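You operate a simulated robot arm through the tools that you are given. There is no shell and no other tool. Be economical: measure what you need, move in short steps, check, and stop when the job is done.

The job below is to be done with a simulated robot arm. You get a single attempt, and the scene is never put back.

JOB
Empty both cups into the slop bowl and cover it.
Fine: cups back; push the bowl along until its rim reaches the blue rib; lay the plate cover on the bowl's rim; spill nothing.
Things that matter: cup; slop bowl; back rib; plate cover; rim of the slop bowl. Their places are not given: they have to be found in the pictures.

Only the result counts: the job must be done as asked and must still hold three seconds after the hand-in. Knocking over, shifting, dropping, spilling or breaking anything else fails it. A push-on lid holds only when it is set on centred and level and pressed home; a screw cap is set on level and turned clockwise until tight.

ROBOT AND FRAMES
A 7-joint arm with a two-finger parallel gripper, fixed in place. Base frame: the origin is at the foot of the arm, x ahead of it, y to its left, z up; the work surface is at about z = 0. Lengths are in mm, angles in degrees, forces in N, time in s.
With the tool pointing down near the work surface it reaches from about 220 to 580 mm from the base axis. Its first joint turns from -66.0 to 66.0 degrees. Payload 2.5 kg.
Tool frame: the origin (TCP) lies between the finger pads and is the grasp point; the fingertips stand 23 mm ahead of it; z points along the fingers, y is the line along which they close. The gripper opens to 94 mm. The fingers are 38 mm wide and 10 mm thick; the gripper's body (54 by 96 mm) begins 39 mm behind the TCP.
Orientation is that of the tool frame in the base frame, as a unit quaternion [w, x, y, z]. With the fingers straight down and closing along the base's y, the tool's x points along the base's -x, its y along +y and its z along -z.

CONTROLS
- The arm moves only by the tool apply_moves. Its argument "targets" is one flat list of numbers, 7 for each row, row after row: the shift along the base's x, y, z in mm, then the turn, a rotation vector about the base's x, y, z in degrees, then the closure, from 0 (fully open) to 1 (shut). In form: [x, y, z, wx, wy, wz, hand, x, y, z, wx, wy, wz, hand, ...]. A call has 1 to 12 rows; each row is the pose to reach, as a shift and turn from the pose commanded when the call began. Rows are played at 5 a second. More than 50 mm and 8.6 degrees between two rows, or a gripper value outside its range, and nothing of the call is played. Where a pose cannot be reached the arm comes as near as it can. A force on the tool above 90 N (or 10 N above the force at the start of the call, whichever is more), or a blocked arm, ends the call early, and 0.2 s more pass. The fingers move at their own pace (about 108 mm/s each) and stop on an object; they squeeze with about 41 N. The grip force told is the motor's: it shows also when the fingers shut on nothing. Time passes only in rows, and 0.2 s behind the last, so rows that repeat a pose let the fingers close. It gives the time, the measured TCP pose, the force on the tool (base axes), the opening and the grip force at its end, in the units of the frame above (readings bear some noise), and new pictures: "pictures" is both (left out), scene, wrist or none.
- Cameras (640 x 400 px; columns grow to the right, rows downward): "scene" is fixed at [111.8, -402, 546.1]; the picture's right is [0.89, -0.46, 0.00], its down [-0.25, -0.49, -0.84] and it looks along [0.38, 0.74, -0.55] (base axes); focal length 234 px, centre (320, 200). "wrist" rides on the gripper at [-39, 0, -44] in the tool frame; the picture's right is [0.00, -1.00, 0.00], its down [0.97, 0.00, -0.24] and it looks along [0.24, 0.00, 0.97] (tool axes); focal length 218 px, centre (320, 200).
- measure_at(camera, pixels): for up to 12 pixels [column, row] of the newest picture of that camera ("zoom" is the newest enlarged one), the place [x, y, z] in the base frame of the surface seen there, good to about 2 mm. The clock stands still meanwhile.
- enlarge(camera, box): a new picture of the part [left, top, right, bottom] of that camera's present view, enlarged. The clock stands still meanwhile.
- finish_job(): hands the job in; it is judged then, once.

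Keep the steps short. Do not move on a guess: measure, check each grasp and each placing, and mend mistakes. In all there are 80 turns and 150 pictures (those below and enlarged ones count). Leave the gripper open and the arm clear of the work at the hand-in unless told otherwise, and finish with a single line.

The tools are called after "Emit:" by a JSON object that holds its "method" and its "body". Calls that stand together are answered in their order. apply_moves: Moves the arm, as the interface text tells. Its arguments: {"type":"object","properties":{"targets":{"type":"array","items":{"type":"number"}},"pictures":{"type":"string","enum":["both","scene","wrist","none"]}},"required":["targets"]} The other tools are called the same way: measure_at (camera, pixels) gives the place of the surface under pixels of a picture; enlarge (camera, box) takes an enlarged picture of a part of a camera's view; finish_job () hands the job in.

At the start:

```text
time_s: 0.0
tool_pos: [270.3, -66.4, 443.0]
ee_rot: [-0.001, 0.0, 1.0, 0.0]
force: [0.5, -0.3, 0.1]
opening: 94.2
gripper_force: 0.0
```

scene: 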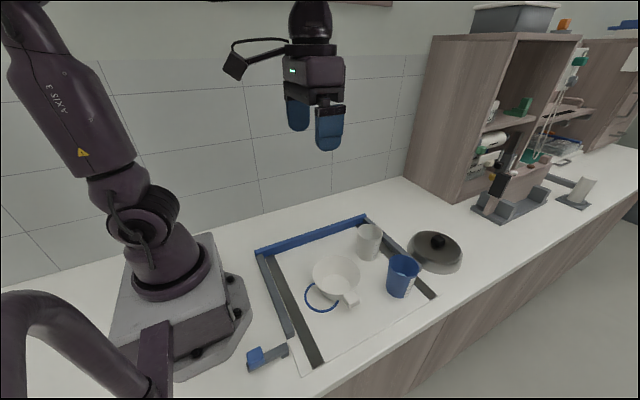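
wrist: 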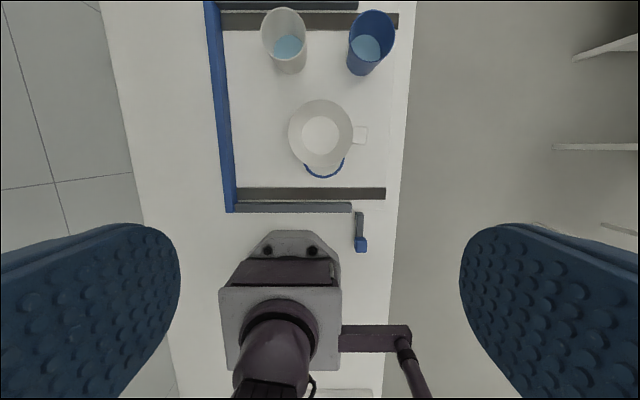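

I see two cups (white at about (369,242), blue at about (402,275)), a bowl at (335,278), a dark cover at (435,250), and a blue rib at the back left. I enlarge both views first.

Emit:
{"method": "enlarge", "body": {"camera": "scene", "box": [240, 200, 480, 350]}}

Emit:
{"method": "enlarge", "body": {"camera": "wrist", "box": [190, 0, 430, 260]}}

Emit:
{"method": "measure_at", "body": {"camera": "wrist", "pixels": [[213, 100], [232, 100], [240, 100], [240, 193], [320, 135], [290, 133], [352, 133], [320, 101], [360, 135], [324, 176], [286, 48], [366, 48]]}}

Emit:
{"method": "measure_at", "body": {"camera": "scene", "pixels": [[437, 239], [410, 250], [461, 262], [435, 270], [435, 233], [369, 228], [402, 260], [355, 227], [382, 230], [387, 260], [419, 263], [370, 240]]}}

```text
2.67 times, centred on (360, 275) of scene
```

zoom: 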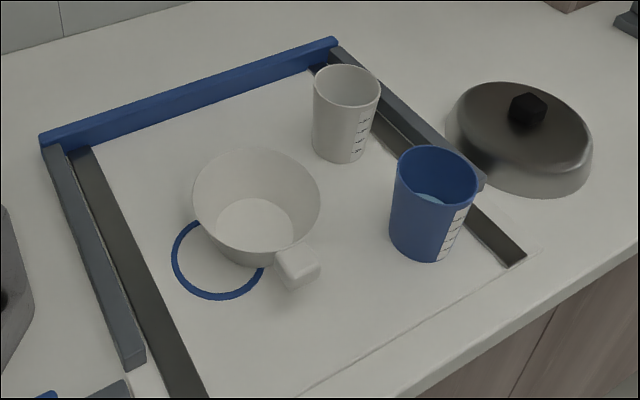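

```text
1.54 times, centred on (310, 130) of wrist
```

zoom: 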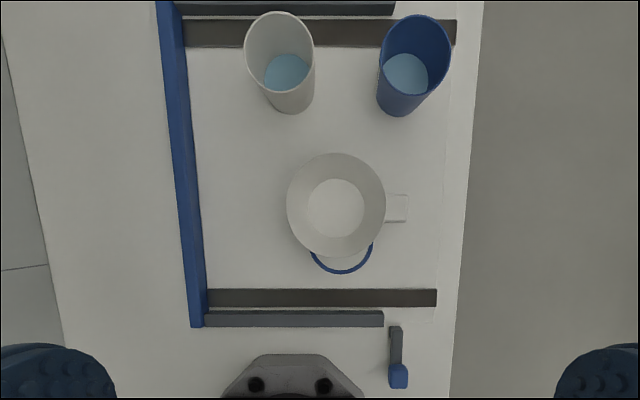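

```text
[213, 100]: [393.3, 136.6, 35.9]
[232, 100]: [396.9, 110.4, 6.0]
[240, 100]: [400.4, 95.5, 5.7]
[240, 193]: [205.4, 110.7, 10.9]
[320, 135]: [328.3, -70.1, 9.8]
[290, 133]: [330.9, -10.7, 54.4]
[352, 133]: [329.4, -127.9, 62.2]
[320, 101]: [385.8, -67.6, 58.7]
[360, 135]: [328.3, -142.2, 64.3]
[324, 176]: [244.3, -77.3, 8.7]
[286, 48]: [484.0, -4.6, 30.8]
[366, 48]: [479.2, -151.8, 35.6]
```

```text
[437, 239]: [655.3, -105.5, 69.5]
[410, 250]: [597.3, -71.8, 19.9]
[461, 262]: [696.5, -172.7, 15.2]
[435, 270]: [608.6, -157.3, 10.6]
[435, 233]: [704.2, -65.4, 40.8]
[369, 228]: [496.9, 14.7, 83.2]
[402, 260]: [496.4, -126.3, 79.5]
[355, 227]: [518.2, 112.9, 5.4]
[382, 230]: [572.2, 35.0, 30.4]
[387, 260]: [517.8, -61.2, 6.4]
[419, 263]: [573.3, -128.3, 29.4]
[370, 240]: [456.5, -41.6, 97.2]
```

The cups hold some water, and the cover stands far out. I move the hand forward, still high, to get a clear look at the cups and cover from above.

Emit:
{"method": "apply_moves", "body": {"targets": [45, 0, 0, 0, 0, 0, 0, 90, 0, 0, 0, 0, 0, 0, 135, 0, 0, 0, 0, 0, 0, 180, 0, 0, 0, 0, 0, 0, 180, 0, 0, 0, 0, 0, 0]}}

```text
time_s: 1.2
tool_pos: [452.6, -66.3, 443.3]
ee_rot: [-0.001, 0.0, 1.0, 0.001]
force: [0.1, -0.2, 0.6]
opening: 94.2
gripper_force: 0.1
```

scene: 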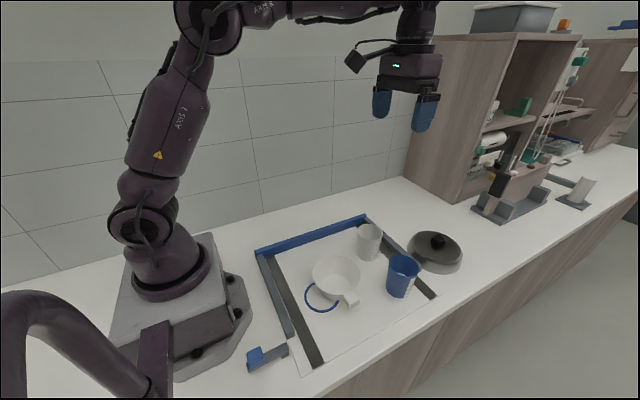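
wrist: 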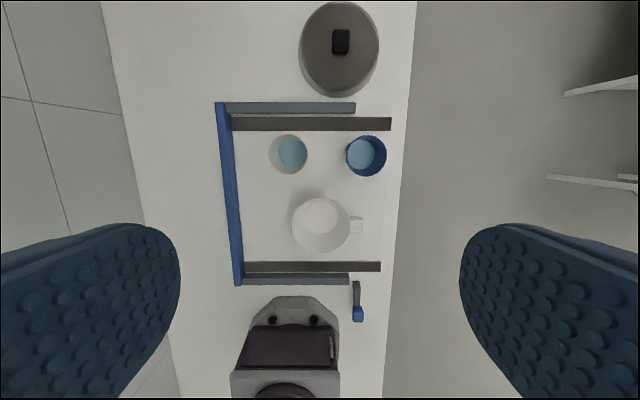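

Emit:
{"method": "enlarge", "body": {"camera": "wrist", "box": [210, 95, 410, 220]}}

Emit:
{"method": "measure_at", "body": {"camera": "wrist", "pixels": [[270, 153], [307, 153], [288, 136], [288, 173], [347, 155], [386, 155], [366, 136], [366, 175], [293, 225], [348, 225], [320, 199], [320, 250]]}}

Emit:
{"method": "measure_at", "body": {"camera": "wrist", "pixels": [[340, 42], [340, 6], [340, 95], [302, 48], [377, 48], [222, 190], [228, 190], [234, 190], [357, 225], [320, 225], [288, 155], [363, 155]]}}

Emit:
{"method": "enlarge", "body": {"camera": "wrist", "box": [280, 0, 400, 75]}}

```text
3.20 times, centred on (310, 158) of wrist
```

zoom: 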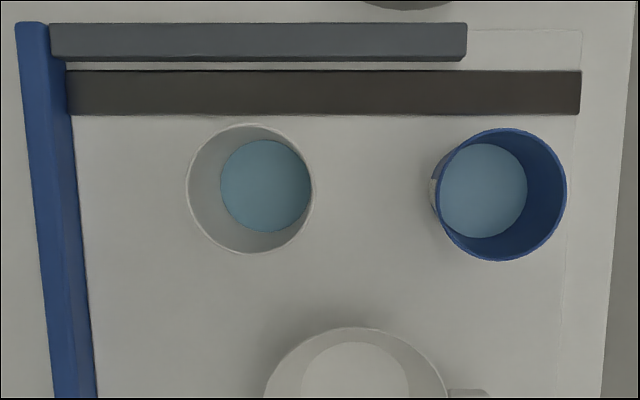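

```text
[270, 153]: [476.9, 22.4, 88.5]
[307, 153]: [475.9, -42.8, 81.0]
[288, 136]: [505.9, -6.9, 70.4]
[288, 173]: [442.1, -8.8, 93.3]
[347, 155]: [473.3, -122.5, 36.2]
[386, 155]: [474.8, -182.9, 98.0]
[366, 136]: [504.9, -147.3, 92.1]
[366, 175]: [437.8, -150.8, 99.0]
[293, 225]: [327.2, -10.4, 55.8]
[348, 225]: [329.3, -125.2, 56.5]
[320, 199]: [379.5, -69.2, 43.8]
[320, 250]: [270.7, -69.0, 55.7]
```

```text
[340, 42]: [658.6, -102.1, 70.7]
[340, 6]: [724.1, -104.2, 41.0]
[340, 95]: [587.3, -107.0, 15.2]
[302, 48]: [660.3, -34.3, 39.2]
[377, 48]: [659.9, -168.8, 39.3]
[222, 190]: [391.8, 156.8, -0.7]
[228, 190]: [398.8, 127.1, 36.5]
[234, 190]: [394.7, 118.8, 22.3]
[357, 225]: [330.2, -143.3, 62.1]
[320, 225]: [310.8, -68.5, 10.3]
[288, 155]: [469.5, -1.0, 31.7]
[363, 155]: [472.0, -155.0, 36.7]
```

```text
5.33 times, centred on (340, 38) of wrist
```

zoom: 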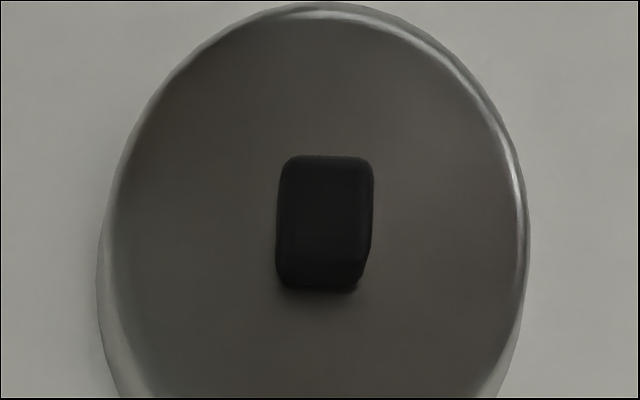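

White cup about (474,-9), blue about (472,-150), both ~66 wide and ~98 tall. The bowl is at about (327,-68) with its handle toward -y, and the rib face is near y≈119. Now I check the bowl's handle and wall profile and the rib.

Emit:
{"method": "enlarge", "body": {"camera": "wrist", "box": [280, 190, 380, 255]}}

Emit:
{"method": "measure_at", "body": {"camera": "zoom", "pixels": [[450, 180], [490, 180], [530, 180], [490, 225], [490, 250], [490, 150], [490, 140], [545, 215]]}}

Emit:
{"method": "enlarge", "body": {"camera": "scene", "box": [295, 245, 375, 315]}}

Emit:
{"method": "measure_at", "body": {"camera": "wrist", "pixels": [[220, 120], [225, 120], [229, 120], [232, 135], [232, 225], [237, 225], [239, 225], [240, 225], [242, 225], [237, 250], [300, 125], [300, 267]]}}

```text
6.15 times, centred on (330, 222) of wrist
```

zoom: 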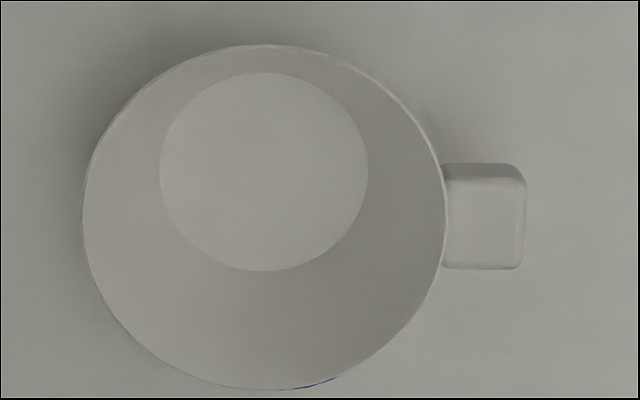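

```text
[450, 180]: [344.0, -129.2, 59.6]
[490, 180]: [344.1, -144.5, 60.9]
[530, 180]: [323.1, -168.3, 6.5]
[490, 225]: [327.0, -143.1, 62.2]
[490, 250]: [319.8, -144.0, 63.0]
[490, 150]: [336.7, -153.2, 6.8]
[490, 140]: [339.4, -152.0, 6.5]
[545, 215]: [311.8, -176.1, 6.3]
```

```text
5.71 times, centred on (335, 280) of scene
```

zoom: 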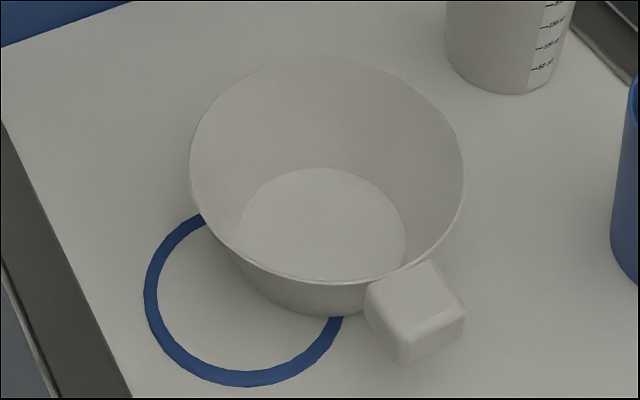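

```text
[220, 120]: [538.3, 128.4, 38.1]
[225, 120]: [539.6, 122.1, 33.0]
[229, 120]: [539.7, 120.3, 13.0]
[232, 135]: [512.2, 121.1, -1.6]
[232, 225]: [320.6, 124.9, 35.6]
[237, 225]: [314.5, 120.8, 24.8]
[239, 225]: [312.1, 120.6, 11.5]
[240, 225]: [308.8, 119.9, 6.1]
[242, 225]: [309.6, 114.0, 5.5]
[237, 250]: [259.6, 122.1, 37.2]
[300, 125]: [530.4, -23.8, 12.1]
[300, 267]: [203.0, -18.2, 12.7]
```

The handle is a block about x 312–345, y −128…−153, with its top at z 62. I turn the hand by −90° about z so it closes along x, and come down over the handle, staying high for now.

Emit:
{"method": "apply_moves", "body": {"targets": [-11, -7.5, -23, 0, 0, -8.2, 0, -22, -15, -46, 0, 0, -16.4, 0, -33, -22.5, -69, 0, 0, -24.6, 0, -45, -30, -92, 0, 0, -32.8, 0, -56, -37.5, -115, 0, 0, -41, 0, -67, -45, -138, 0, 0, -49.2, 0, -78, -52.5, -161, 0, 0, -57.4, 0, -90, -60, -184, 0, 0, -65.6, 0, -101, -67, -207, 0, 0, -73.8, 0, -112, -74, -230, 0, 0, -82, 0, -123.5, -81, -250, 0, 0, -90, 0, -123.5, -81, -250, 0, 0, -90, 0]}}

```text
time_s: 3.8
tool_pos: [324.2, -147.5, 195.1]
ee_rot: [-0.001, 0.708, 0.707, 0.0]
force: [-0.2, -0.1, -0.7]
opening: 94.1
gripper_force: 0.1
```

scene: 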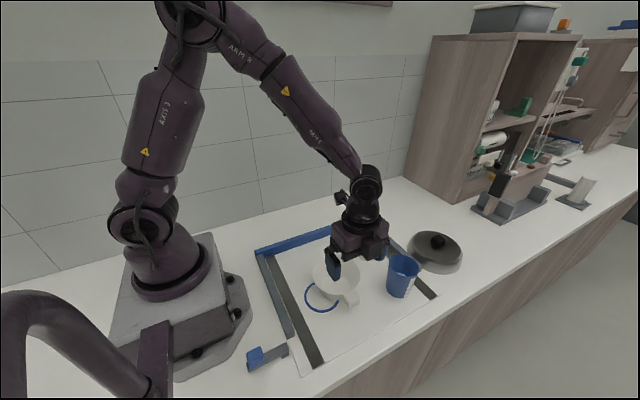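
wrist: 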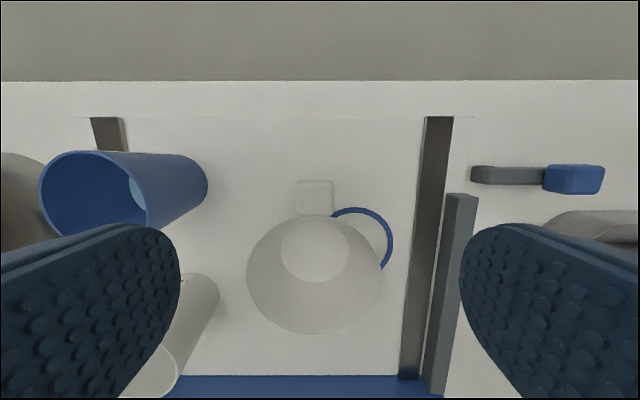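

Emit:
{"method": "measure_at", "body": {"camera": "wrist", "pixels": [[298, 200], [315, 200], [330, 200], [315, 183], [315, 212], [249, 275], [380, 275], [315, 333], [315, 219], [387, 240]]}}

Emit:
{"method": "enlarge", "body": {"camera": "wrist", "box": [235, 165, 405, 275]}}

```text
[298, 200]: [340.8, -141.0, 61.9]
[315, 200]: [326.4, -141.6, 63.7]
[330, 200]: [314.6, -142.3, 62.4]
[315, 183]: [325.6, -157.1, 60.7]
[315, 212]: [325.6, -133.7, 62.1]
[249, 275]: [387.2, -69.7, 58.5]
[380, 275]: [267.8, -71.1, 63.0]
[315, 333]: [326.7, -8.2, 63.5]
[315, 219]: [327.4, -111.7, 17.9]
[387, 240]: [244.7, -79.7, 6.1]
```

```text
3.64 times, centred on (320, 220) of wrist
```

zoom: 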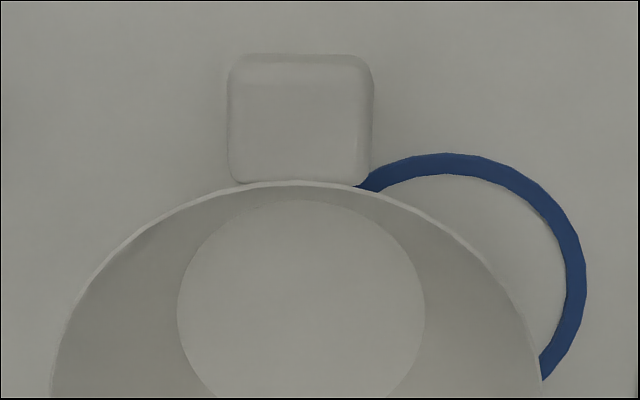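

The handle is centred on x≈327.5. Next I go straight down to TCP z≈48, then close.

Emit:
{"method": "apply_moves", "body": {"targets": [3, 0, -40, 0, 0, 0, 0, 3, 0, -80, 0, 0, 0, 0, 3, 0, -115, 0, 0, 0, 0, 3, 0, -140, 0, 0, 0, 0, 3, 0, -147, 0, 0, 0, 0, 3, 0, -147, 0, 0, 0, 0.3, 3, 0, -147, 0, 0, 0, 0.6, 3, 0, -147, 0, 0, 0, 1, 3, 0, -147, 0, 0, 0, 1]}}

```text
time_s: 5.8
tool_pos: [327.7, -146.9, 46.4]
ee_rot: [0.0, 0.708, 0.707, 0.0]
force: [-0.7, 0.3, 0.0]
opening: 33.3
gripper_force: 40.7
```

scene: 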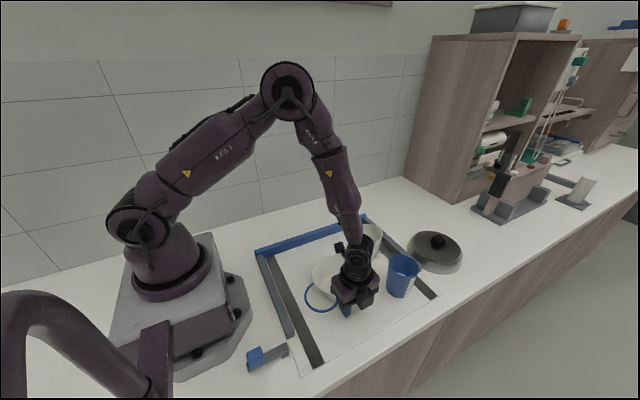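
wrist: 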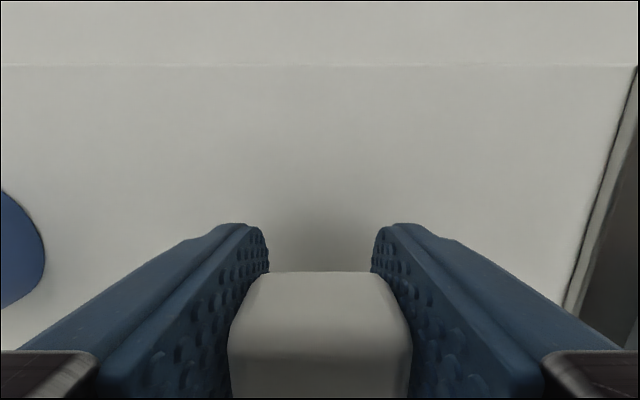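

The handle is gripped (opening 33). I slide the bowl +y slowly, stopping short of the rib.

Emit:
{"method": "apply_moves", "body": {"targets": [0, 5, 0, 0, 0, 0, 1, 0, 15, 0, 0, 0, 0, 1, 0, 26, 0, 0, 0, 0, 1, 0, 37, 0, 0, 0, 0, 1, 0, 48, 0, 0, 0, 0, 1, 0, 59, 0, 0, 0, 0, 1, 0, 70, 0, 0, 0, 0, 1, 0, 81, 0, 0, 0, 0, 1, 0, 92, 0, 0, 0, 0, 1, 0, 102, 0, 0, 0, 0, 1, 0, 108, 0, 0, 0, 0, 1, 0, 110, 0, 0, 0, 0, 1], "pictures": "scene"}}

Emit:
{"method": "enlarge", "body": {"camera": "scene", "box": [250, 200, 410, 300]}}

```text
time_s: 8.4
tool_pos: [329.4, -37.6, 46.1]
ee_rot: [0.001, 0.707, 0.707, 0.001]
force: [1.7, -4.2, 12.3]
opening: 33.4
gripper_force: 41.3
```

scene: 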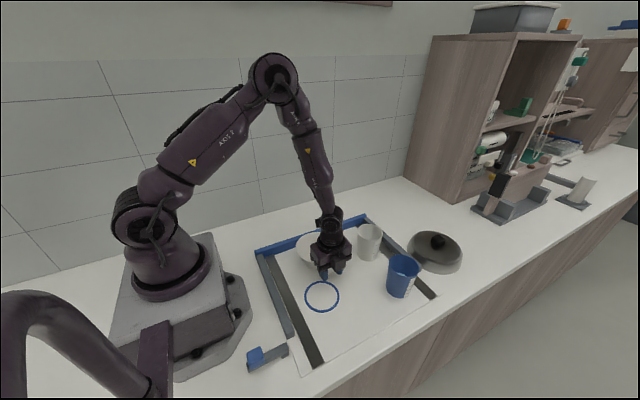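

```text
4.00 times, centred on (330, 250) of scene
```

zoom: 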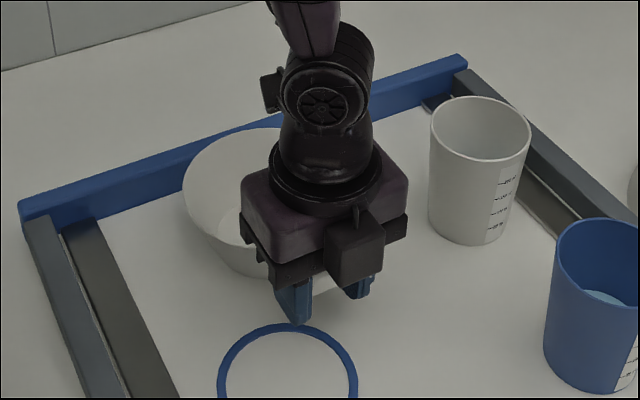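

The bowl slid about 109 mm; about 20 mm remain until the rim meets the rib's face plane. I creep on and watch the force.

Emit:
{"method": "apply_moves", "body": {"targets": [0, 4, 0, 0, 0, 0, 1, 0, 8, 0, 0, 0, 0, 1, 0, 12, 0, 0, 0, 0, 1, 0, 15, 0, 0, 0, 0, 1, 0, 17, 0, 0, 0, 0, 1, 0, 19, 0, 0, 0, 0, 1, 0, 20, 0, 0, 0, 0, 1, 0, 20, 0, 0, 0, 0, 1], "pictures": "scene"}}

Emit:
{"method": "enlarge", "body": {"camera": "scene", "box": [270, 215, 350, 265]}}

```text
time_s: 10.2
tool_pos: [328.2, -17.6, 45.9]
ee_rot: [-0.001, 0.707, 0.707, -0.001]
force: [-3.9, -3.5, 11.9]
opening: 33.7
gripper_force: 41.1
```

scene: 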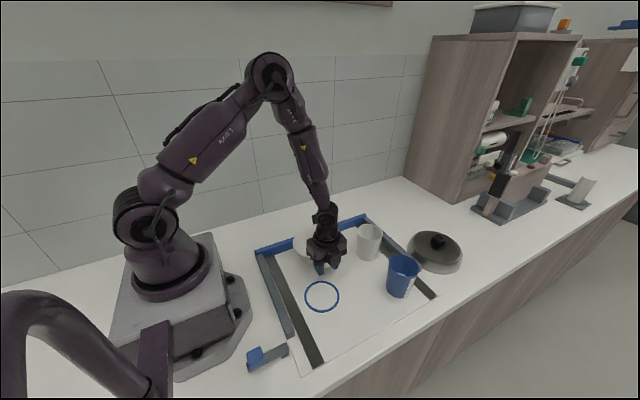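

```text
8.00 times, centred on (310, 240) of scene
```

zoom: 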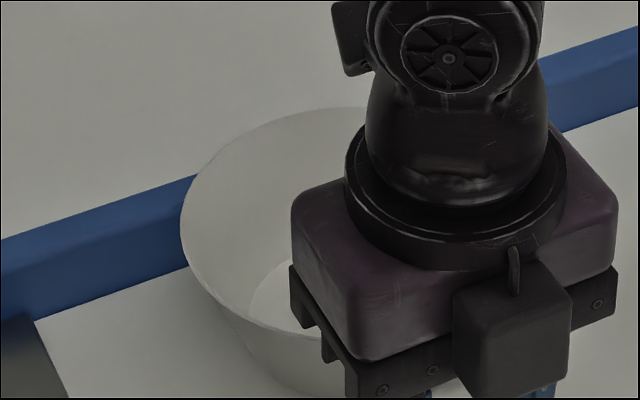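

Nothing resists yet. I measure the far rim edge against the rib.

Emit:
{"method": "measure_at", "body": {"camera": "zoom", "pixels": [[300, 113], [300, 120], [330, 110], [350, 112], [260, 128], [300, 104], [100, 235], [100, 215], [100, 265], [184, 215]]}}

```text
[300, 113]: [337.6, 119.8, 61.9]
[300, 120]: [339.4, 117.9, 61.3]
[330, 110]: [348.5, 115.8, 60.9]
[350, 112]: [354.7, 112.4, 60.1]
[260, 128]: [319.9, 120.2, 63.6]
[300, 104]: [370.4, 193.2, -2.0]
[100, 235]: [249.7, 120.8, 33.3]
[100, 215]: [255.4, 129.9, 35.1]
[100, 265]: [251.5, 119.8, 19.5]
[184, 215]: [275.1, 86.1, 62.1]
```

The rim edge is at y≈120.5, just at the face. I add 2 mm so it has reached for certain, then open and rise.

Emit:
{"method": "apply_moves", "body": {"targets": [0, 1, 0, 0, 0, 0, 1, 0, 2, 0, 0, 0, 0, 1, 0, 2, 0, 0, 0, 0, 1, 0, 2, 0, 0, 0, 0, 0.6, 0, 2, 0, 0, 0, 0, 0.3, 0, 2, 0, 0, 0, 0, 0.3, 0, 2, 30, 0, 0, 0, 0.3, 0, 2, 75, 0, 0, 0, 0.2, 0, 2, 120, 0, 0, 0, 0, 0, 2, 165, 0, 0, 0, 0, 0, 2, 165, 0, 0, 0, 0]}}

```text
time_s: 12.6
tool_pos: [328.7, -16.6, 212.6]
ee_rot: [0.0, 0.707, 0.707, 0.001]
force: [-0.4, -0.6, 0.2]
opening: 94.1
gripper_force: 0.1
```

scene: 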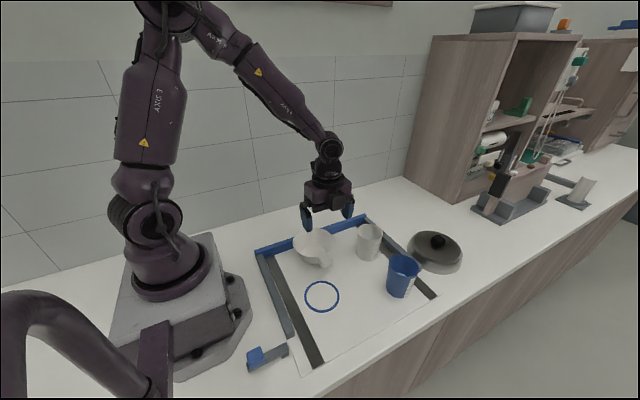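
wrist: 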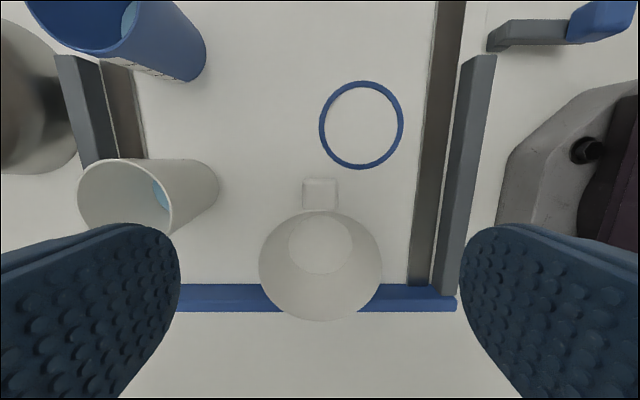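

Emit:
{"method": "measure_at", "body": {"camera": "wrist", "pixels": [[320, 319], [320, 317], [260, 266], [381, 266], [320, 214], [230, 288], [230, 286], [410, 290], [320, 195]]}}

Emit:
{"method": "enlarge", "body": {"camera": "wrist", "box": [240, 200, 400, 330]}}

Emit:
{"method": "enlarge", "body": {"camera": "scene", "box": [270, 215, 350, 275]}}

```text
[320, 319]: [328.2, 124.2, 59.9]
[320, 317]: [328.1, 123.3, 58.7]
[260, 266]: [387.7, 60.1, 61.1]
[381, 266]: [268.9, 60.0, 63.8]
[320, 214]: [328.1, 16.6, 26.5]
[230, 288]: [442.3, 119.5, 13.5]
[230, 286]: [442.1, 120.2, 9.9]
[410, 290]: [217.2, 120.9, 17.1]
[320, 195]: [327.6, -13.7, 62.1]
```

```text
3.08 times, centred on (320, 265) of wrist
```

zoom: 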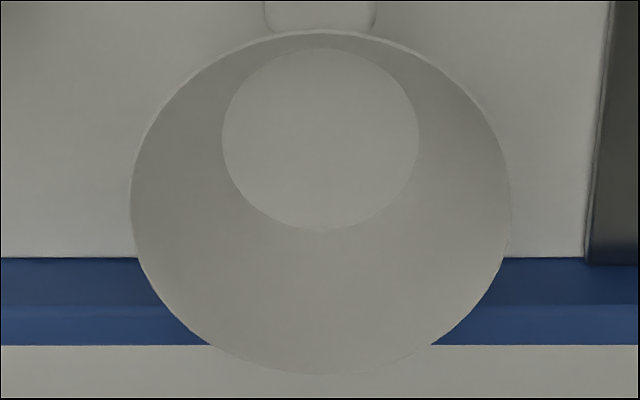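

```text
6.67 times, centred on (310, 245) of scene
```

zoom: 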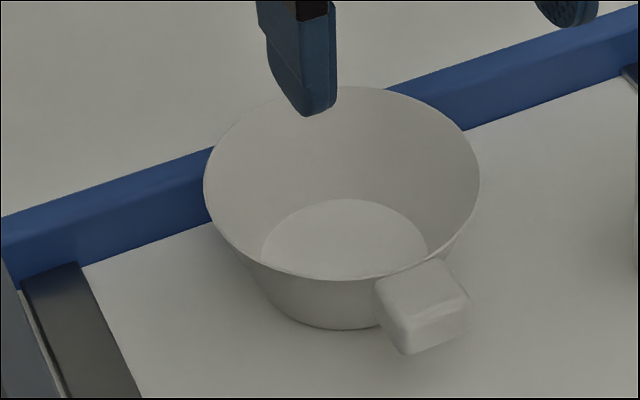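

Bowl: centre about (328,63), rim edge at y≈123.5, so it has reached the rib and stands level. Now the white cup. I first turn the hand back by +90°, rising.

Emit:
{"method": "apply_moves", "body": {"targets": [4, 1, 8, 0, 0, 8.2, 0, 8, 2, 16, 0, 0, 16.4, 0, 12, 3, 24, 0, 0, 24.6, 0, 16, 4, 32, 0, 0, 32.8, 0, 20, 5, 40, 0, 0, 41, 0, 24, 5, 48, 0, 0, 49.2, 0, 28, 6, 56, 0, 0, 57.4, 0, 32, 6, 64, 0, 0, 65.6, 0, 36, 7, 70, 0, 0, 73.8, 0, 38, 7, 75, 0, 0, 82, 0, 40, 7.5, 80, 0, 0, 90, 0, 40, 7.5, 80, 0, 0, 90, 0], "pictures": "none"}}

Emit:
{"method": "apply_moves", "body": {"targets": [3, 0, 0, 0, -8, 0, 0, 6, 0, 0, 0, -16, 0, 0, 9, 0, 0, 0, -24, 0, 0, 12, 0, 0, 0, -32, 0, 0, 15, 0, 0, 0, -40, 0, 0, 18, 0, 0, 0, -48, 0, 0, 20, 0, 0, 0, -55, 0, 20, 0, 0, 0, -55, 0, 0]}}

```text
time_s: 15.2
tool_pos: [368.5, -8.9, 291.5]
ee_rot: [0.0, -0.001, 1.0, 0.0]
force: [-0.5, 0.3, 0.1]
opening: 94.1
gripper_force: 0.0
```

```text
refused: targets must hold 7 numbers for each row
```

The turn is done; my second call had a malformed row. Now the pitch of −55° about y, corrected.

Emit:
{"method": "apply_moves", "body": {"targets": [3, 0, 0, 0, -8, 0, 0, 6, 0, 0, 0, -16, 0, 0, 9, 0, 0, 0, -24, 0, 0, 12, 0, 0, 0, -32, 0, 0, 15, 0, 0, 0, -40, 0, 0, 18, 0, 0, 0, -48, 0, 0, 20, 0, 0, 0, -55, 0, 0, 20, 0, 0, 0, -55, 0, 0]}}

```text
time_s: 17.0
tool_pos: [389.7, -8.9, 291.1]
ee_rot: [0.462, 0.0, 0.887, 0.0]
force: [0.4, -0.2, -0.5]
opening: 94.0
gripper_force: 0.0
out of reach, approached as far as the arm can: row 6
```

scene: 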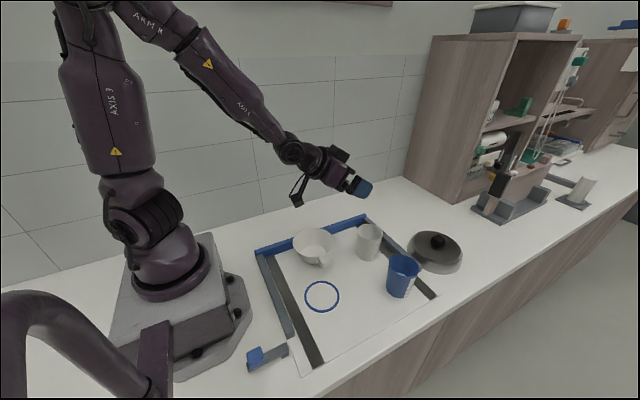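
wrist: 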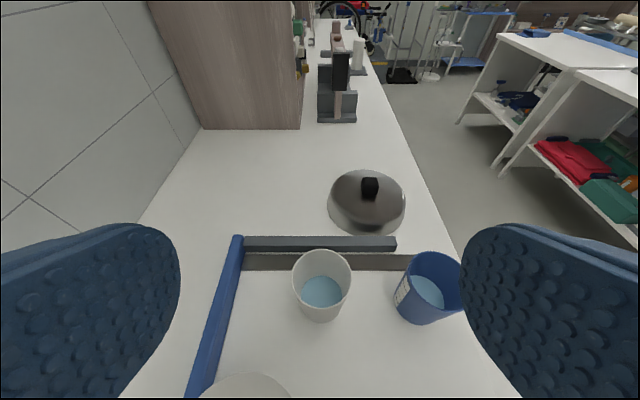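

The pitch works, but a bracket hangs below the wrist at scene (297,200). I measure it so it doesn't strike the bowl.

Emit:
{"method": "enlarge", "body": {"camera": "scene", "box": [260, 120, 400, 220]}}

Emit:
{"method": "measure_at", "body": {"camera": "scene", "pixels": [[297, 200], [297, 206], [301, 183], [292, 150], [330, 170], [325, 180], [362, 187]]}}

```text
4.00 times, centred on (330, 170) of scene
```

zoom: 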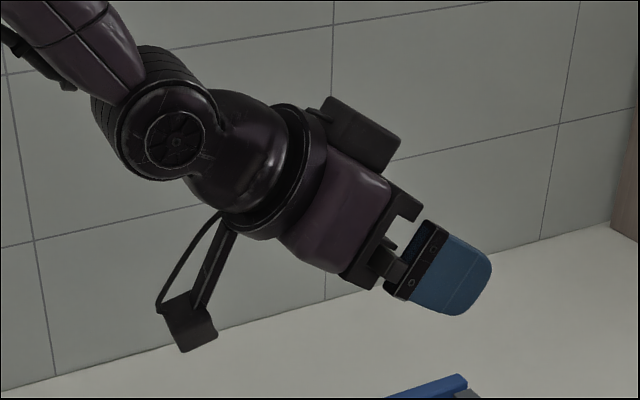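

```text
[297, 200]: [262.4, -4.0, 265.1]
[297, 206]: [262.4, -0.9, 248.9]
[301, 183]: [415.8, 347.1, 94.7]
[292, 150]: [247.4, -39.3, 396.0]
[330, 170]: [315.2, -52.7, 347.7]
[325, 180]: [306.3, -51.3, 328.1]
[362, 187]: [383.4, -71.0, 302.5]
```

The bracket reaches about 128 mm behind and 44 mm below the TCP, so it would hit the bowl's handle on a straight approach. I come instead from the free −y side (azimuth 40°, 40° below horizontal), to a pre-grasp point 90 mm back from the white cup.

Emit:
{"method": "apply_moves", "body": {"targets": [6, -9, -5, -0.35, 0.96, 8, 0, 12, -18, -10, -0.7, 1.92, 16, 0, 19, -26, -15, -1.04, 2.88, 24, 0, 25, -35, -20, -1.39, 3.84, 32, 0, 31, -44, -25, -1.74, 4.8, 40, 0, 31, -44, -65, -1.74, 4.8, 40, 0, 31, -44, -105, -1.74, 4.8, 40, 0, 31, -44, -140, -1.74, 4.8, 40, 0, 31, -44, -168, -1.74, 4.8, 40, 0, 31, -44, -168, -1.74, 4.8, 40, 0]}}

```text
time_s: 19.2
tool_pos: [419.6, -52.0, 123.0]
ee_rot: [0.397, -0.31, 0.852, 0.145]
force: [0.2, 0.8, -0.2]
opening: 94.2
gripper_force: 0.0
```

scene: 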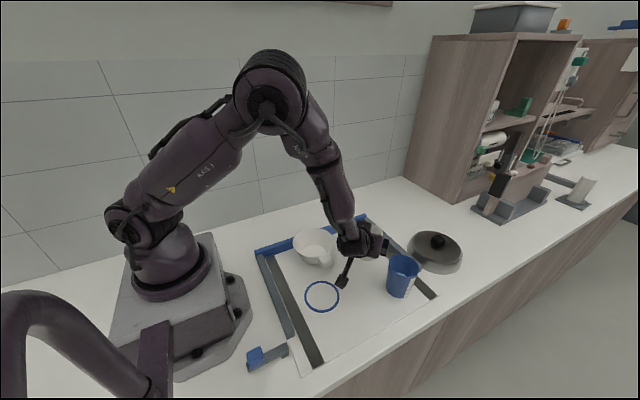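
wrist: 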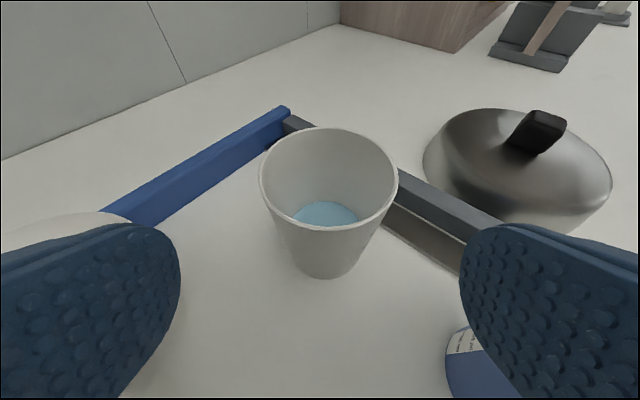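

The white cup sits between the fingers' paths. I recheck its rim and nearby points.

Emit:
{"method": "measure_at", "body": {"camera": "wrist", "pixels": [[262, 185], [397, 185], [330, 128], [330, 228], [300, 250], [330, 276], [360, 255], [300, 270], [460, 350]]}}

Emit:
{"method": "measure_at", "body": {"camera": "scene", "pixels": [[341, 283], [343, 289], [345, 275]]}}

```text
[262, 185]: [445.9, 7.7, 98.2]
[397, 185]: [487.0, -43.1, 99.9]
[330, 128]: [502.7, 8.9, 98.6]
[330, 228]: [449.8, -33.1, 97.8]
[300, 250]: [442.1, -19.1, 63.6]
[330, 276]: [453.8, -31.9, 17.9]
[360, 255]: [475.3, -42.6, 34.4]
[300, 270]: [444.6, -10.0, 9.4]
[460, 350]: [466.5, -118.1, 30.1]
```

```text
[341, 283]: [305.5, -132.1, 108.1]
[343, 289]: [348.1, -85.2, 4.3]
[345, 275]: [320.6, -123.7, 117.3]
```

Cup centre is about (475.5,−12), 5 mm right of my line. I correct sideways, go in along the tool axis, then close.

Emit:
{"method": "apply_moves", "body": {"targets": [3.5, -4, 0, 0, 0, 0, 0, 14, 5, -12, 0, 0, 0, 0, 25, 14, -24, 0, 0, 0, 0, 35, 23, -36, 0, 0, 0, 0, 46, 32, -49, 0, 0, 0, 0, 56, 40, -60, 0, 0, 0, 0, 56, 40, -60, 0, 0, 0, 0]}}

```text
time_s: 20.8
tool_pos: [474.8, -11.9, 62.7]
ee_rot: [0.398, -0.31, 0.851, 0.145]
force: [-0.1, 0.1, 0.6]
opening: 94.2
gripper_force: 0.0
```

scene: 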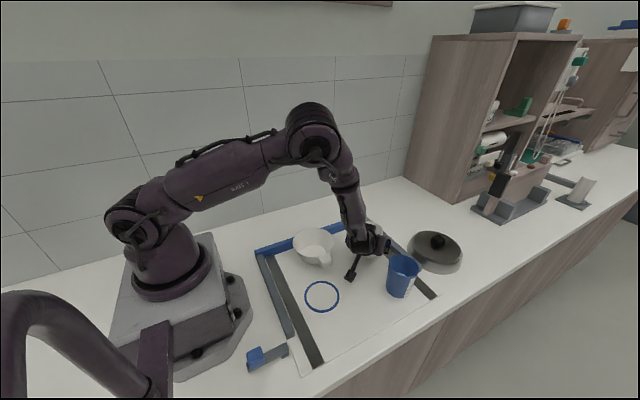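
wrist: 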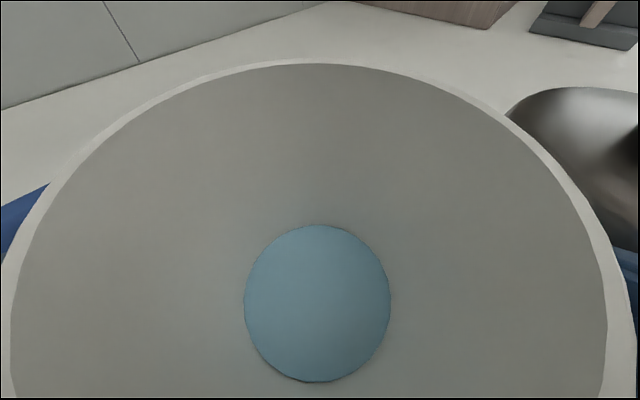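

Emit:
{"method": "measure_at", "body": {"camera": "wrist", "pixels": [[320, 62], [130, 118], [500, 118], [10, 330], [606, 330], [317, 300]]}}

Emit:
{"method": "enlarge", "body": {"camera": "scene", "box": [320, 210, 420, 290]}}

```text
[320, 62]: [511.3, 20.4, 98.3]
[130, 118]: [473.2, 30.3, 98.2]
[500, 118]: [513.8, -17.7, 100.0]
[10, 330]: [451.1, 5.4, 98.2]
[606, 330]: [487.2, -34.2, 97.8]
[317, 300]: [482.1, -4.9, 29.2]
```

```text
5.00 times, centred on (370, 250) of scene
```

zoom: 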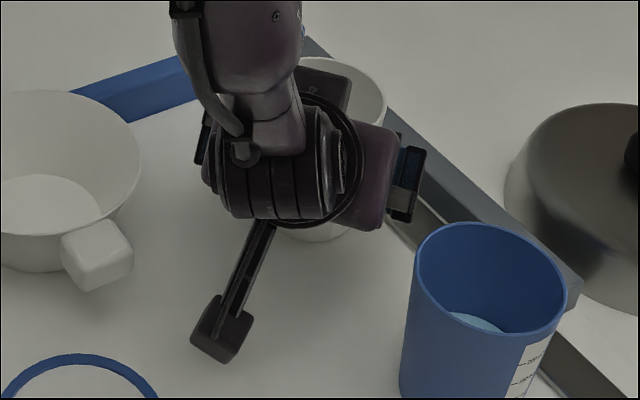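

The palm met the near rim and slid the cup about 14 mm; it is upright at about (485,−1) with nothing spilled. I'll set it back at its true place later. I raise the hand 12 mm, ease 8 mm forward for a better hold, and close.

Emit:
{"method": "apply_moves", "body": {"targets": [0, 0, 12, 0, 0, 0, 0, 6, 5, 12, 0, 0, 0, 0, 6, 5, 12, 0, 0, 0, 0.15, 6, 5, 12, 0, 0, 0, 0.25, 6, 5, 12, 0, 0, 0, 0.35, 6, 5, 12, 0, 0, 0, 0.6, 6, 5, 12, 0, 0, 0, 1, 6, 5, 12, 0, 0, 0, 1]}}

Emit:
{"method": "measure_at", "body": {"camera": "wrist", "pixels": [[317, 62], [130, 118], [500, 118], [317, 300]]}}

```text
time_s: 22.6
tool_pos: [482.2, -8.3, 74.5]
ee_rot: [0.397, -0.31, 0.852, 0.145]
force: [1.0, -0.1, 0.4]
opening: 69.4
gripper_force: 40.6
```

scene: 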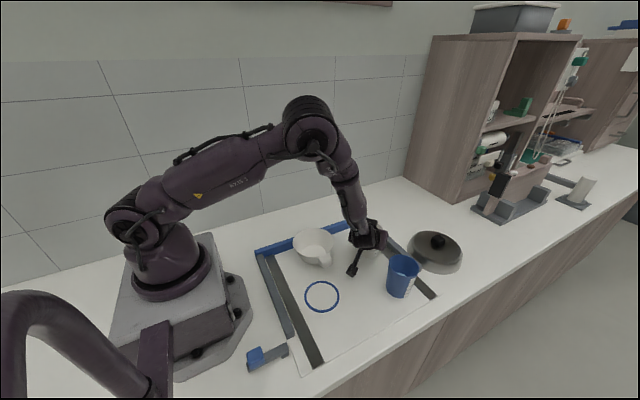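
wrist: 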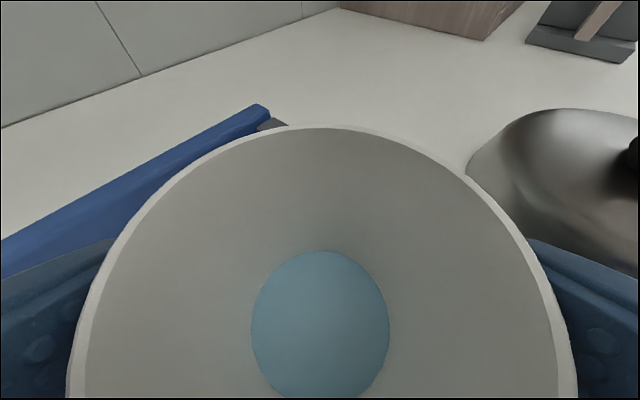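

```text
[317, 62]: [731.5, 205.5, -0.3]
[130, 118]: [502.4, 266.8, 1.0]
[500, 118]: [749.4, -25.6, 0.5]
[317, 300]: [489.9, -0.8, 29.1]
```

Gripped at 69 mm. I measure the rim to learn where the cup sits in the hand.

Emit:
{"method": "measure_at", "body": {"camera": "wrist", "pixels": [[325, 129], [190, 190], [460, 190], [75, 370], [568, 370], [425, 155], [230, 155]]}}

```text
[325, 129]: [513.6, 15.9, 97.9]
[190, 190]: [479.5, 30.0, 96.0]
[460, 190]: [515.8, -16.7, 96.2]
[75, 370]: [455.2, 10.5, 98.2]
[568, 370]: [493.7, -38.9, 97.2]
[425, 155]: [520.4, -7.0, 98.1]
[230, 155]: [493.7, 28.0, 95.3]
```

The cup axis is 5 mm ahead of the TCP and about 11 mm off its original place in x. I lift it and carry it upright beside the bowl's centre, to TCP (343,50,147).

Emit:
{"method": "apply_moves", "body": {"targets": [0, 0, 15, 0, 0, 0, 1, 0, 0, 40, 0, 0, 0, 1, 0, 0, 65, 0, 0, 0, 1, -8, 3, 78, 0, 0, 0, 1, -25, 10, 80, 0, 0, 0, 1, -45, 19, 80, 0, 0, 0, 1, -65, 27, 80, 0, 0, 0, 1, -85, 35, 80, 0, 0, 0, 1, -105, 44, 80, 0, 0, 0, 1, -125, 52, 78, 0, 0, 0, 1, -136, 57, 75, 0, 0, 0, 1, -139, 58, 73, 0, 0, 0, 1]}}

```text
time_s: 25.2
tool_pos: [343.0, 49.8, 147.5]
ee_rot: [0.396, -0.311, 0.851, 0.145]
force: [2.0, -0.9, 0.1]
opening: 69.3
gripper_force: 41.1
```

scene: 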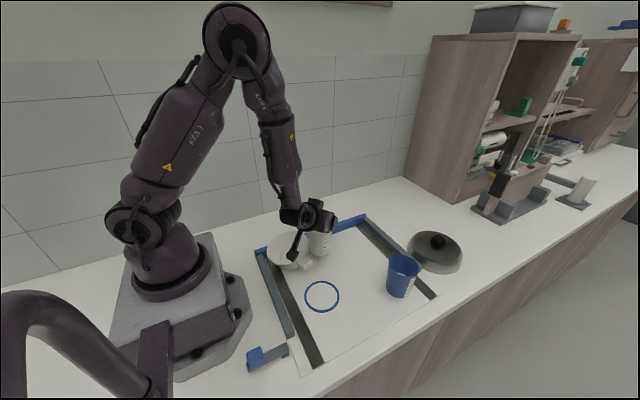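
wrist: 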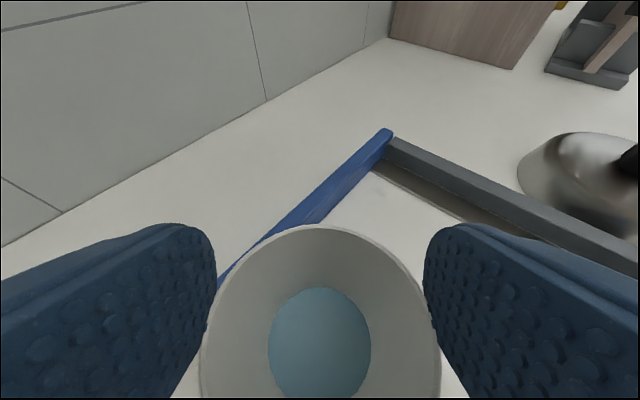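

The cup looks lower in the hand than before, so I measure it.

Emit:
{"method": "measure_at", "body": {"camera": "wrist", "pixels": [[315, 226], [205, 330], [438, 330], [250, 250], [390, 250], [320, 340]]}}

Emit:
{"method": "enlarge", "body": {"camera": "scene", "box": [250, 190, 360, 290]}}

```text
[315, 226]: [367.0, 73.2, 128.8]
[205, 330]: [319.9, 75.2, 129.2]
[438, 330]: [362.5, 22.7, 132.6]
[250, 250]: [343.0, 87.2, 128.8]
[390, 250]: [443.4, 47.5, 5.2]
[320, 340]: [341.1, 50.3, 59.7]
```

```text
4.00 times, centred on (305, 240) of scene
```

zoom: 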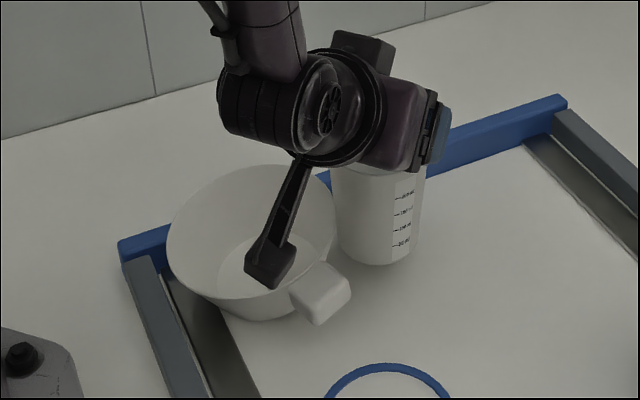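

The cup slipped about 40 mm down in the grip, and its low bottom has nudged the bowl along −x. I measure the bowl and the cup's bottom before anything else.

Emit:
{"method": "measure_at", "body": {"camera": "zoom", "pixels": [[168, 235], [230, 300], [230, 168], [318, 290], [310, 185], [325, 180], [336, 210], [380, 264], [345, 240], [380, 220], [200, 190], [150, 255]]}}

```text
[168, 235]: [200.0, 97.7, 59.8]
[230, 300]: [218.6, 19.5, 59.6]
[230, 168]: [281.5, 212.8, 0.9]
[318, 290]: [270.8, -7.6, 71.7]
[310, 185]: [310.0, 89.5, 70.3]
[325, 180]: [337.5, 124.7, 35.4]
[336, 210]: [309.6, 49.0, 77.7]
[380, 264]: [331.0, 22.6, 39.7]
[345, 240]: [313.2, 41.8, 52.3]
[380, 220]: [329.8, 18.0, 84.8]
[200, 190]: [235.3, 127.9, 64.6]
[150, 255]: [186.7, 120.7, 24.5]
```

The bowl is pushed about 70 mm toward −x and tilted a little by the cup. I carry the cup slowly back the way it came, away from the bowl.

Emit:
{"method": "apply_moves", "body": {"targets": [4, -2, 0, 0, 0, 0, 1, 12, -6, 0, 0, 0, 0, 1, 23, -11, 0, 0, 0, 0, 1, 35, -16, 0, 0, 0, 0, 1, 47, -22, 0, 0, 0, 0, 1, 59, -27, 0, 0, 0, 0, 1, 71, -33, 0, 0, 0, 0, 1, 83, -38, 0, 0, 0, 0, 1, 94, -43, 0, 0, 0, 0, 1, 103, -47, 0, 0, 0, 0, 1, 109, -50, 0, 0, 0, 0, 1, 111, -51, 0, 0, 0, 0, 1]}}

Emit:
{"method": "enlarge", "body": {"camera": "scene", "box": [240, 190, 420, 300]}}

Emit:
{"method": "measure_at", "body": {"camera": "wrist", "pixels": [[315, 226], [205, 330], [438, 330], [250, 250], [320, 340]]}}

```text
time_s: 27.8
tool_pos: [454.1, -1.0, 146.9]
ee_rot: [0.397, -0.31, 0.852, 0.144]
force: [0.0, -0.3, -0.1]
opening: 69.3
gripper_force: 41.5
```

scene: 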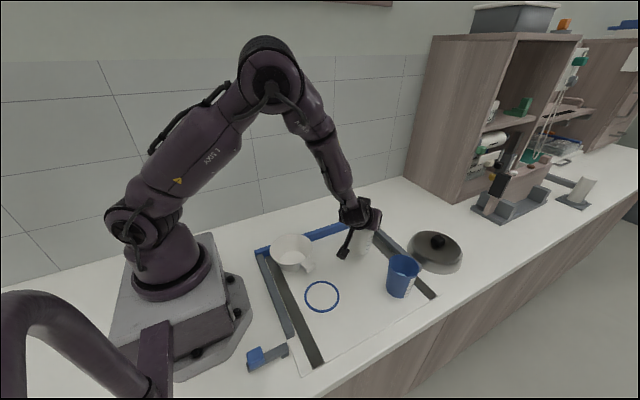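
wrist: 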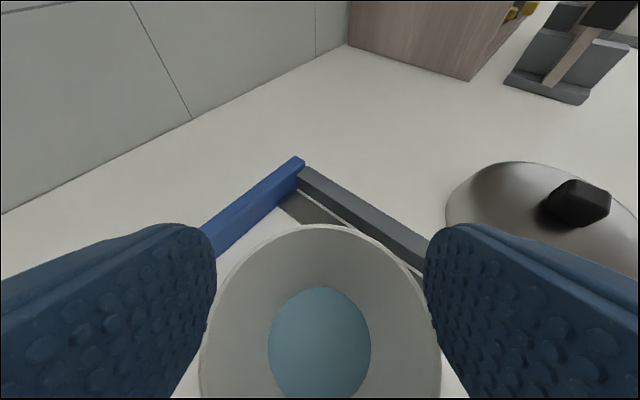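

```text
3.56 times, centred on (330, 245) of scene
```

zoom: 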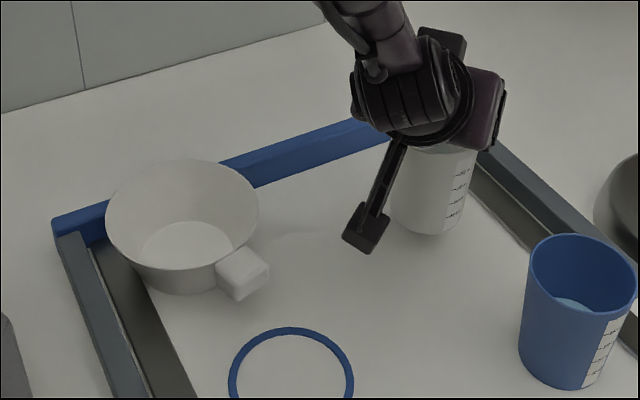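

```text
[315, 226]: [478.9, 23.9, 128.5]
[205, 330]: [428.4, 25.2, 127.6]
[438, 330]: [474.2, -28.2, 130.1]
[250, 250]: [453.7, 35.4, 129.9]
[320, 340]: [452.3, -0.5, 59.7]
```

The water level in the cup is unchanged (depth 23), and the bowl stands level again, away from the cup. I set the cup down at its original place, gently, open, then measure.

Emit:
{"method": "apply_moves", "body": {"targets": [6, -3, 0, 0, 0, 0, 1, 15, -8, 0, 0, 0, 0, 1, 21.5, -11.5, 0, 0, 0, 0, 1, 21.5, -11.5, -10, 0, 0, 0, 1, 21.5, -11.5, -20, 0, 0, 0, 1, 21.5, -11.5, -27, 0, 0, 0, 1, 21.5, -11.5, -31, 0, 0, 0, 1, 21.5, -11.5, -31, 0, 0, 0, 1, 21.5, -11.5, -31, 0, 0, 0, 0.6, 21.5, -11.5, -31, 0, 0, 0, 0.1, 21.5, -11.5, -31, 0, 0, 0, 0]}}

Emit:
{"method": "measure_at", "body": {"camera": "wrist", "pixels": [[315, 226], [205, 330], [438, 330], [250, 250], [385, 250], [320, 340]]}}

```text
time_s: 30.2
tool_pos: [475.5, -13.2, 117.1]
ee_rot: [0.398, -0.309, 0.852, 0.144]
force: [-0.4, 0.3, -0.9]
opening: 93.9
gripper_force: 0.1
```

scene: 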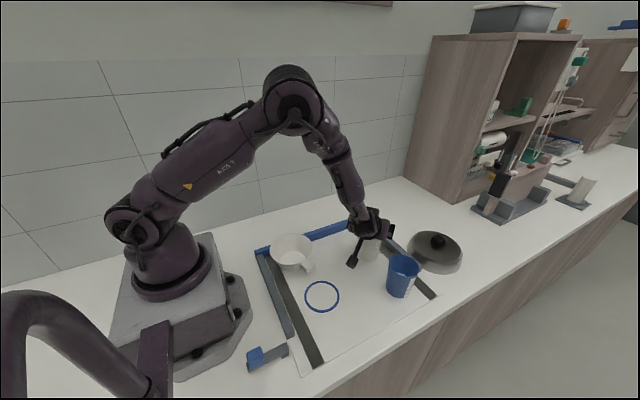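
wrist: 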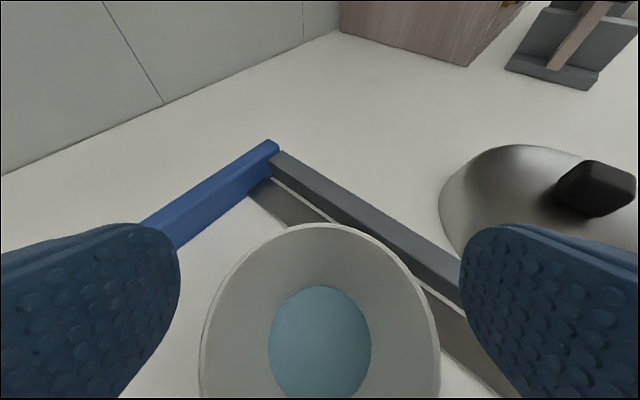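

```text
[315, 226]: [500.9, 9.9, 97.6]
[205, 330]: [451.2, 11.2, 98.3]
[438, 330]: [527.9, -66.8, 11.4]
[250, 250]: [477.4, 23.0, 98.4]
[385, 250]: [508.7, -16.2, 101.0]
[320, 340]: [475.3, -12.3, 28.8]
```

The white cup is back at (475,−12.5), upright, untouched. Next I back off and reorient to look at the bowl from above and slide it back by its handle.

Emit:
{"method": "apply_moves", "body": {"targets": [-18, -15, 20, 0, 0, 0, 0, -35, -30, 39, 0, 0, 0, 0, -55, -27, 47, -5.19, 2.42, 5.19, 0, -75, -24, 56, -10.38, 4.84, 10.38, 0, -95, -21, 64, -15.57, 7.27, 15.57, 0, -115, -18, 72, -20.76, 9.69, 20.76, 0, -135, -14, 81, -25.94, 12.11, 25.94, 0, -155, -11, 89, -31.13, 14.53, 31.13, 0, -175, -8, 97, -36.32, 16.96, 36.32, 0, -195, -5, 106, -41.51, 19.38, 41.51, 0, -215, -2, 114, -46.7, 21.8, 46.7, 0, -215, -2, 114, -46.7, 21.8, 46.7, 0]}}

```text
time_s: 32.8
tool_pos: [261.5, -15.2, 228.8]
ee_rot: [0.0, 0.707, -0.707, -0.003]
force: [0.7, 0.5, 0.2]
opening: 93.8
gripper_force: 0.2
out of reach, approached as far as the arm can: row 11
```

scene: 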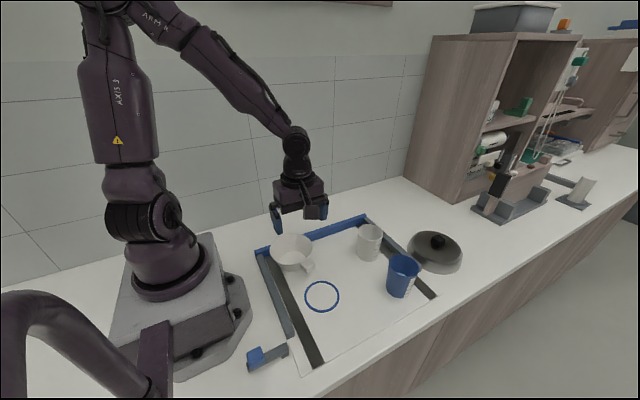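
wrist: 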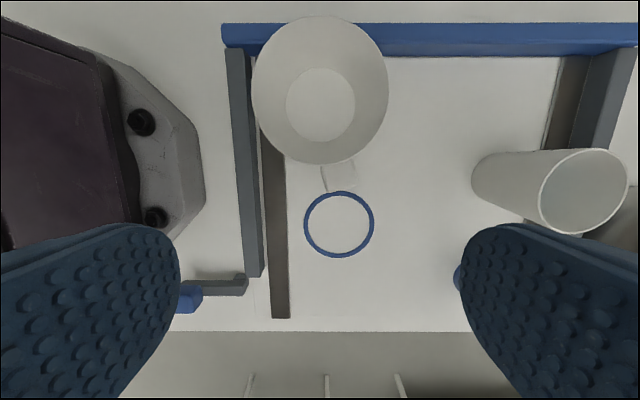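

Emit:
{"method": "measure_at", "body": {"camera": "wrist", "pixels": [[252, 90], [387, 90], [320, 19], [320, 162], [322, 177], [340, 175], [356, 170], [326, 189], [357, 186], [320, 105]]}}

Emit:
{"method": "enlarge", "body": {"camera": "wrist", "box": [240, 10, 400, 200]}}

```text
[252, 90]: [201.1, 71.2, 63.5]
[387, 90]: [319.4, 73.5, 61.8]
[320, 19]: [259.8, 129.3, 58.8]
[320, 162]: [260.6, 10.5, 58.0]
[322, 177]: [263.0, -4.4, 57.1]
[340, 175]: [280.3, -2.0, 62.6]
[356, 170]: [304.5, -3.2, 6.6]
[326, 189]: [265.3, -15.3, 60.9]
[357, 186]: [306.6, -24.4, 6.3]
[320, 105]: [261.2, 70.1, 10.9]
```

```text
2.11 times, centred on (320, 105) of wrist
```

zoom: 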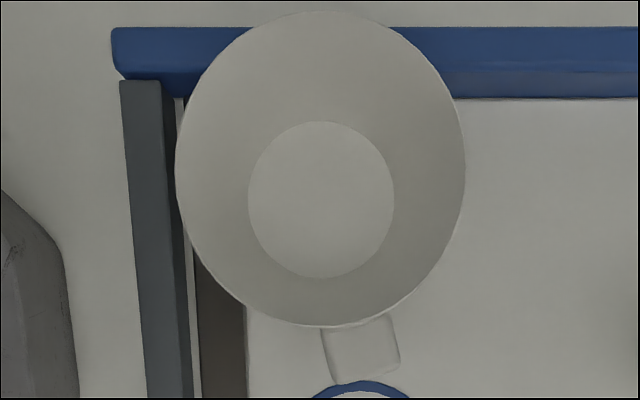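

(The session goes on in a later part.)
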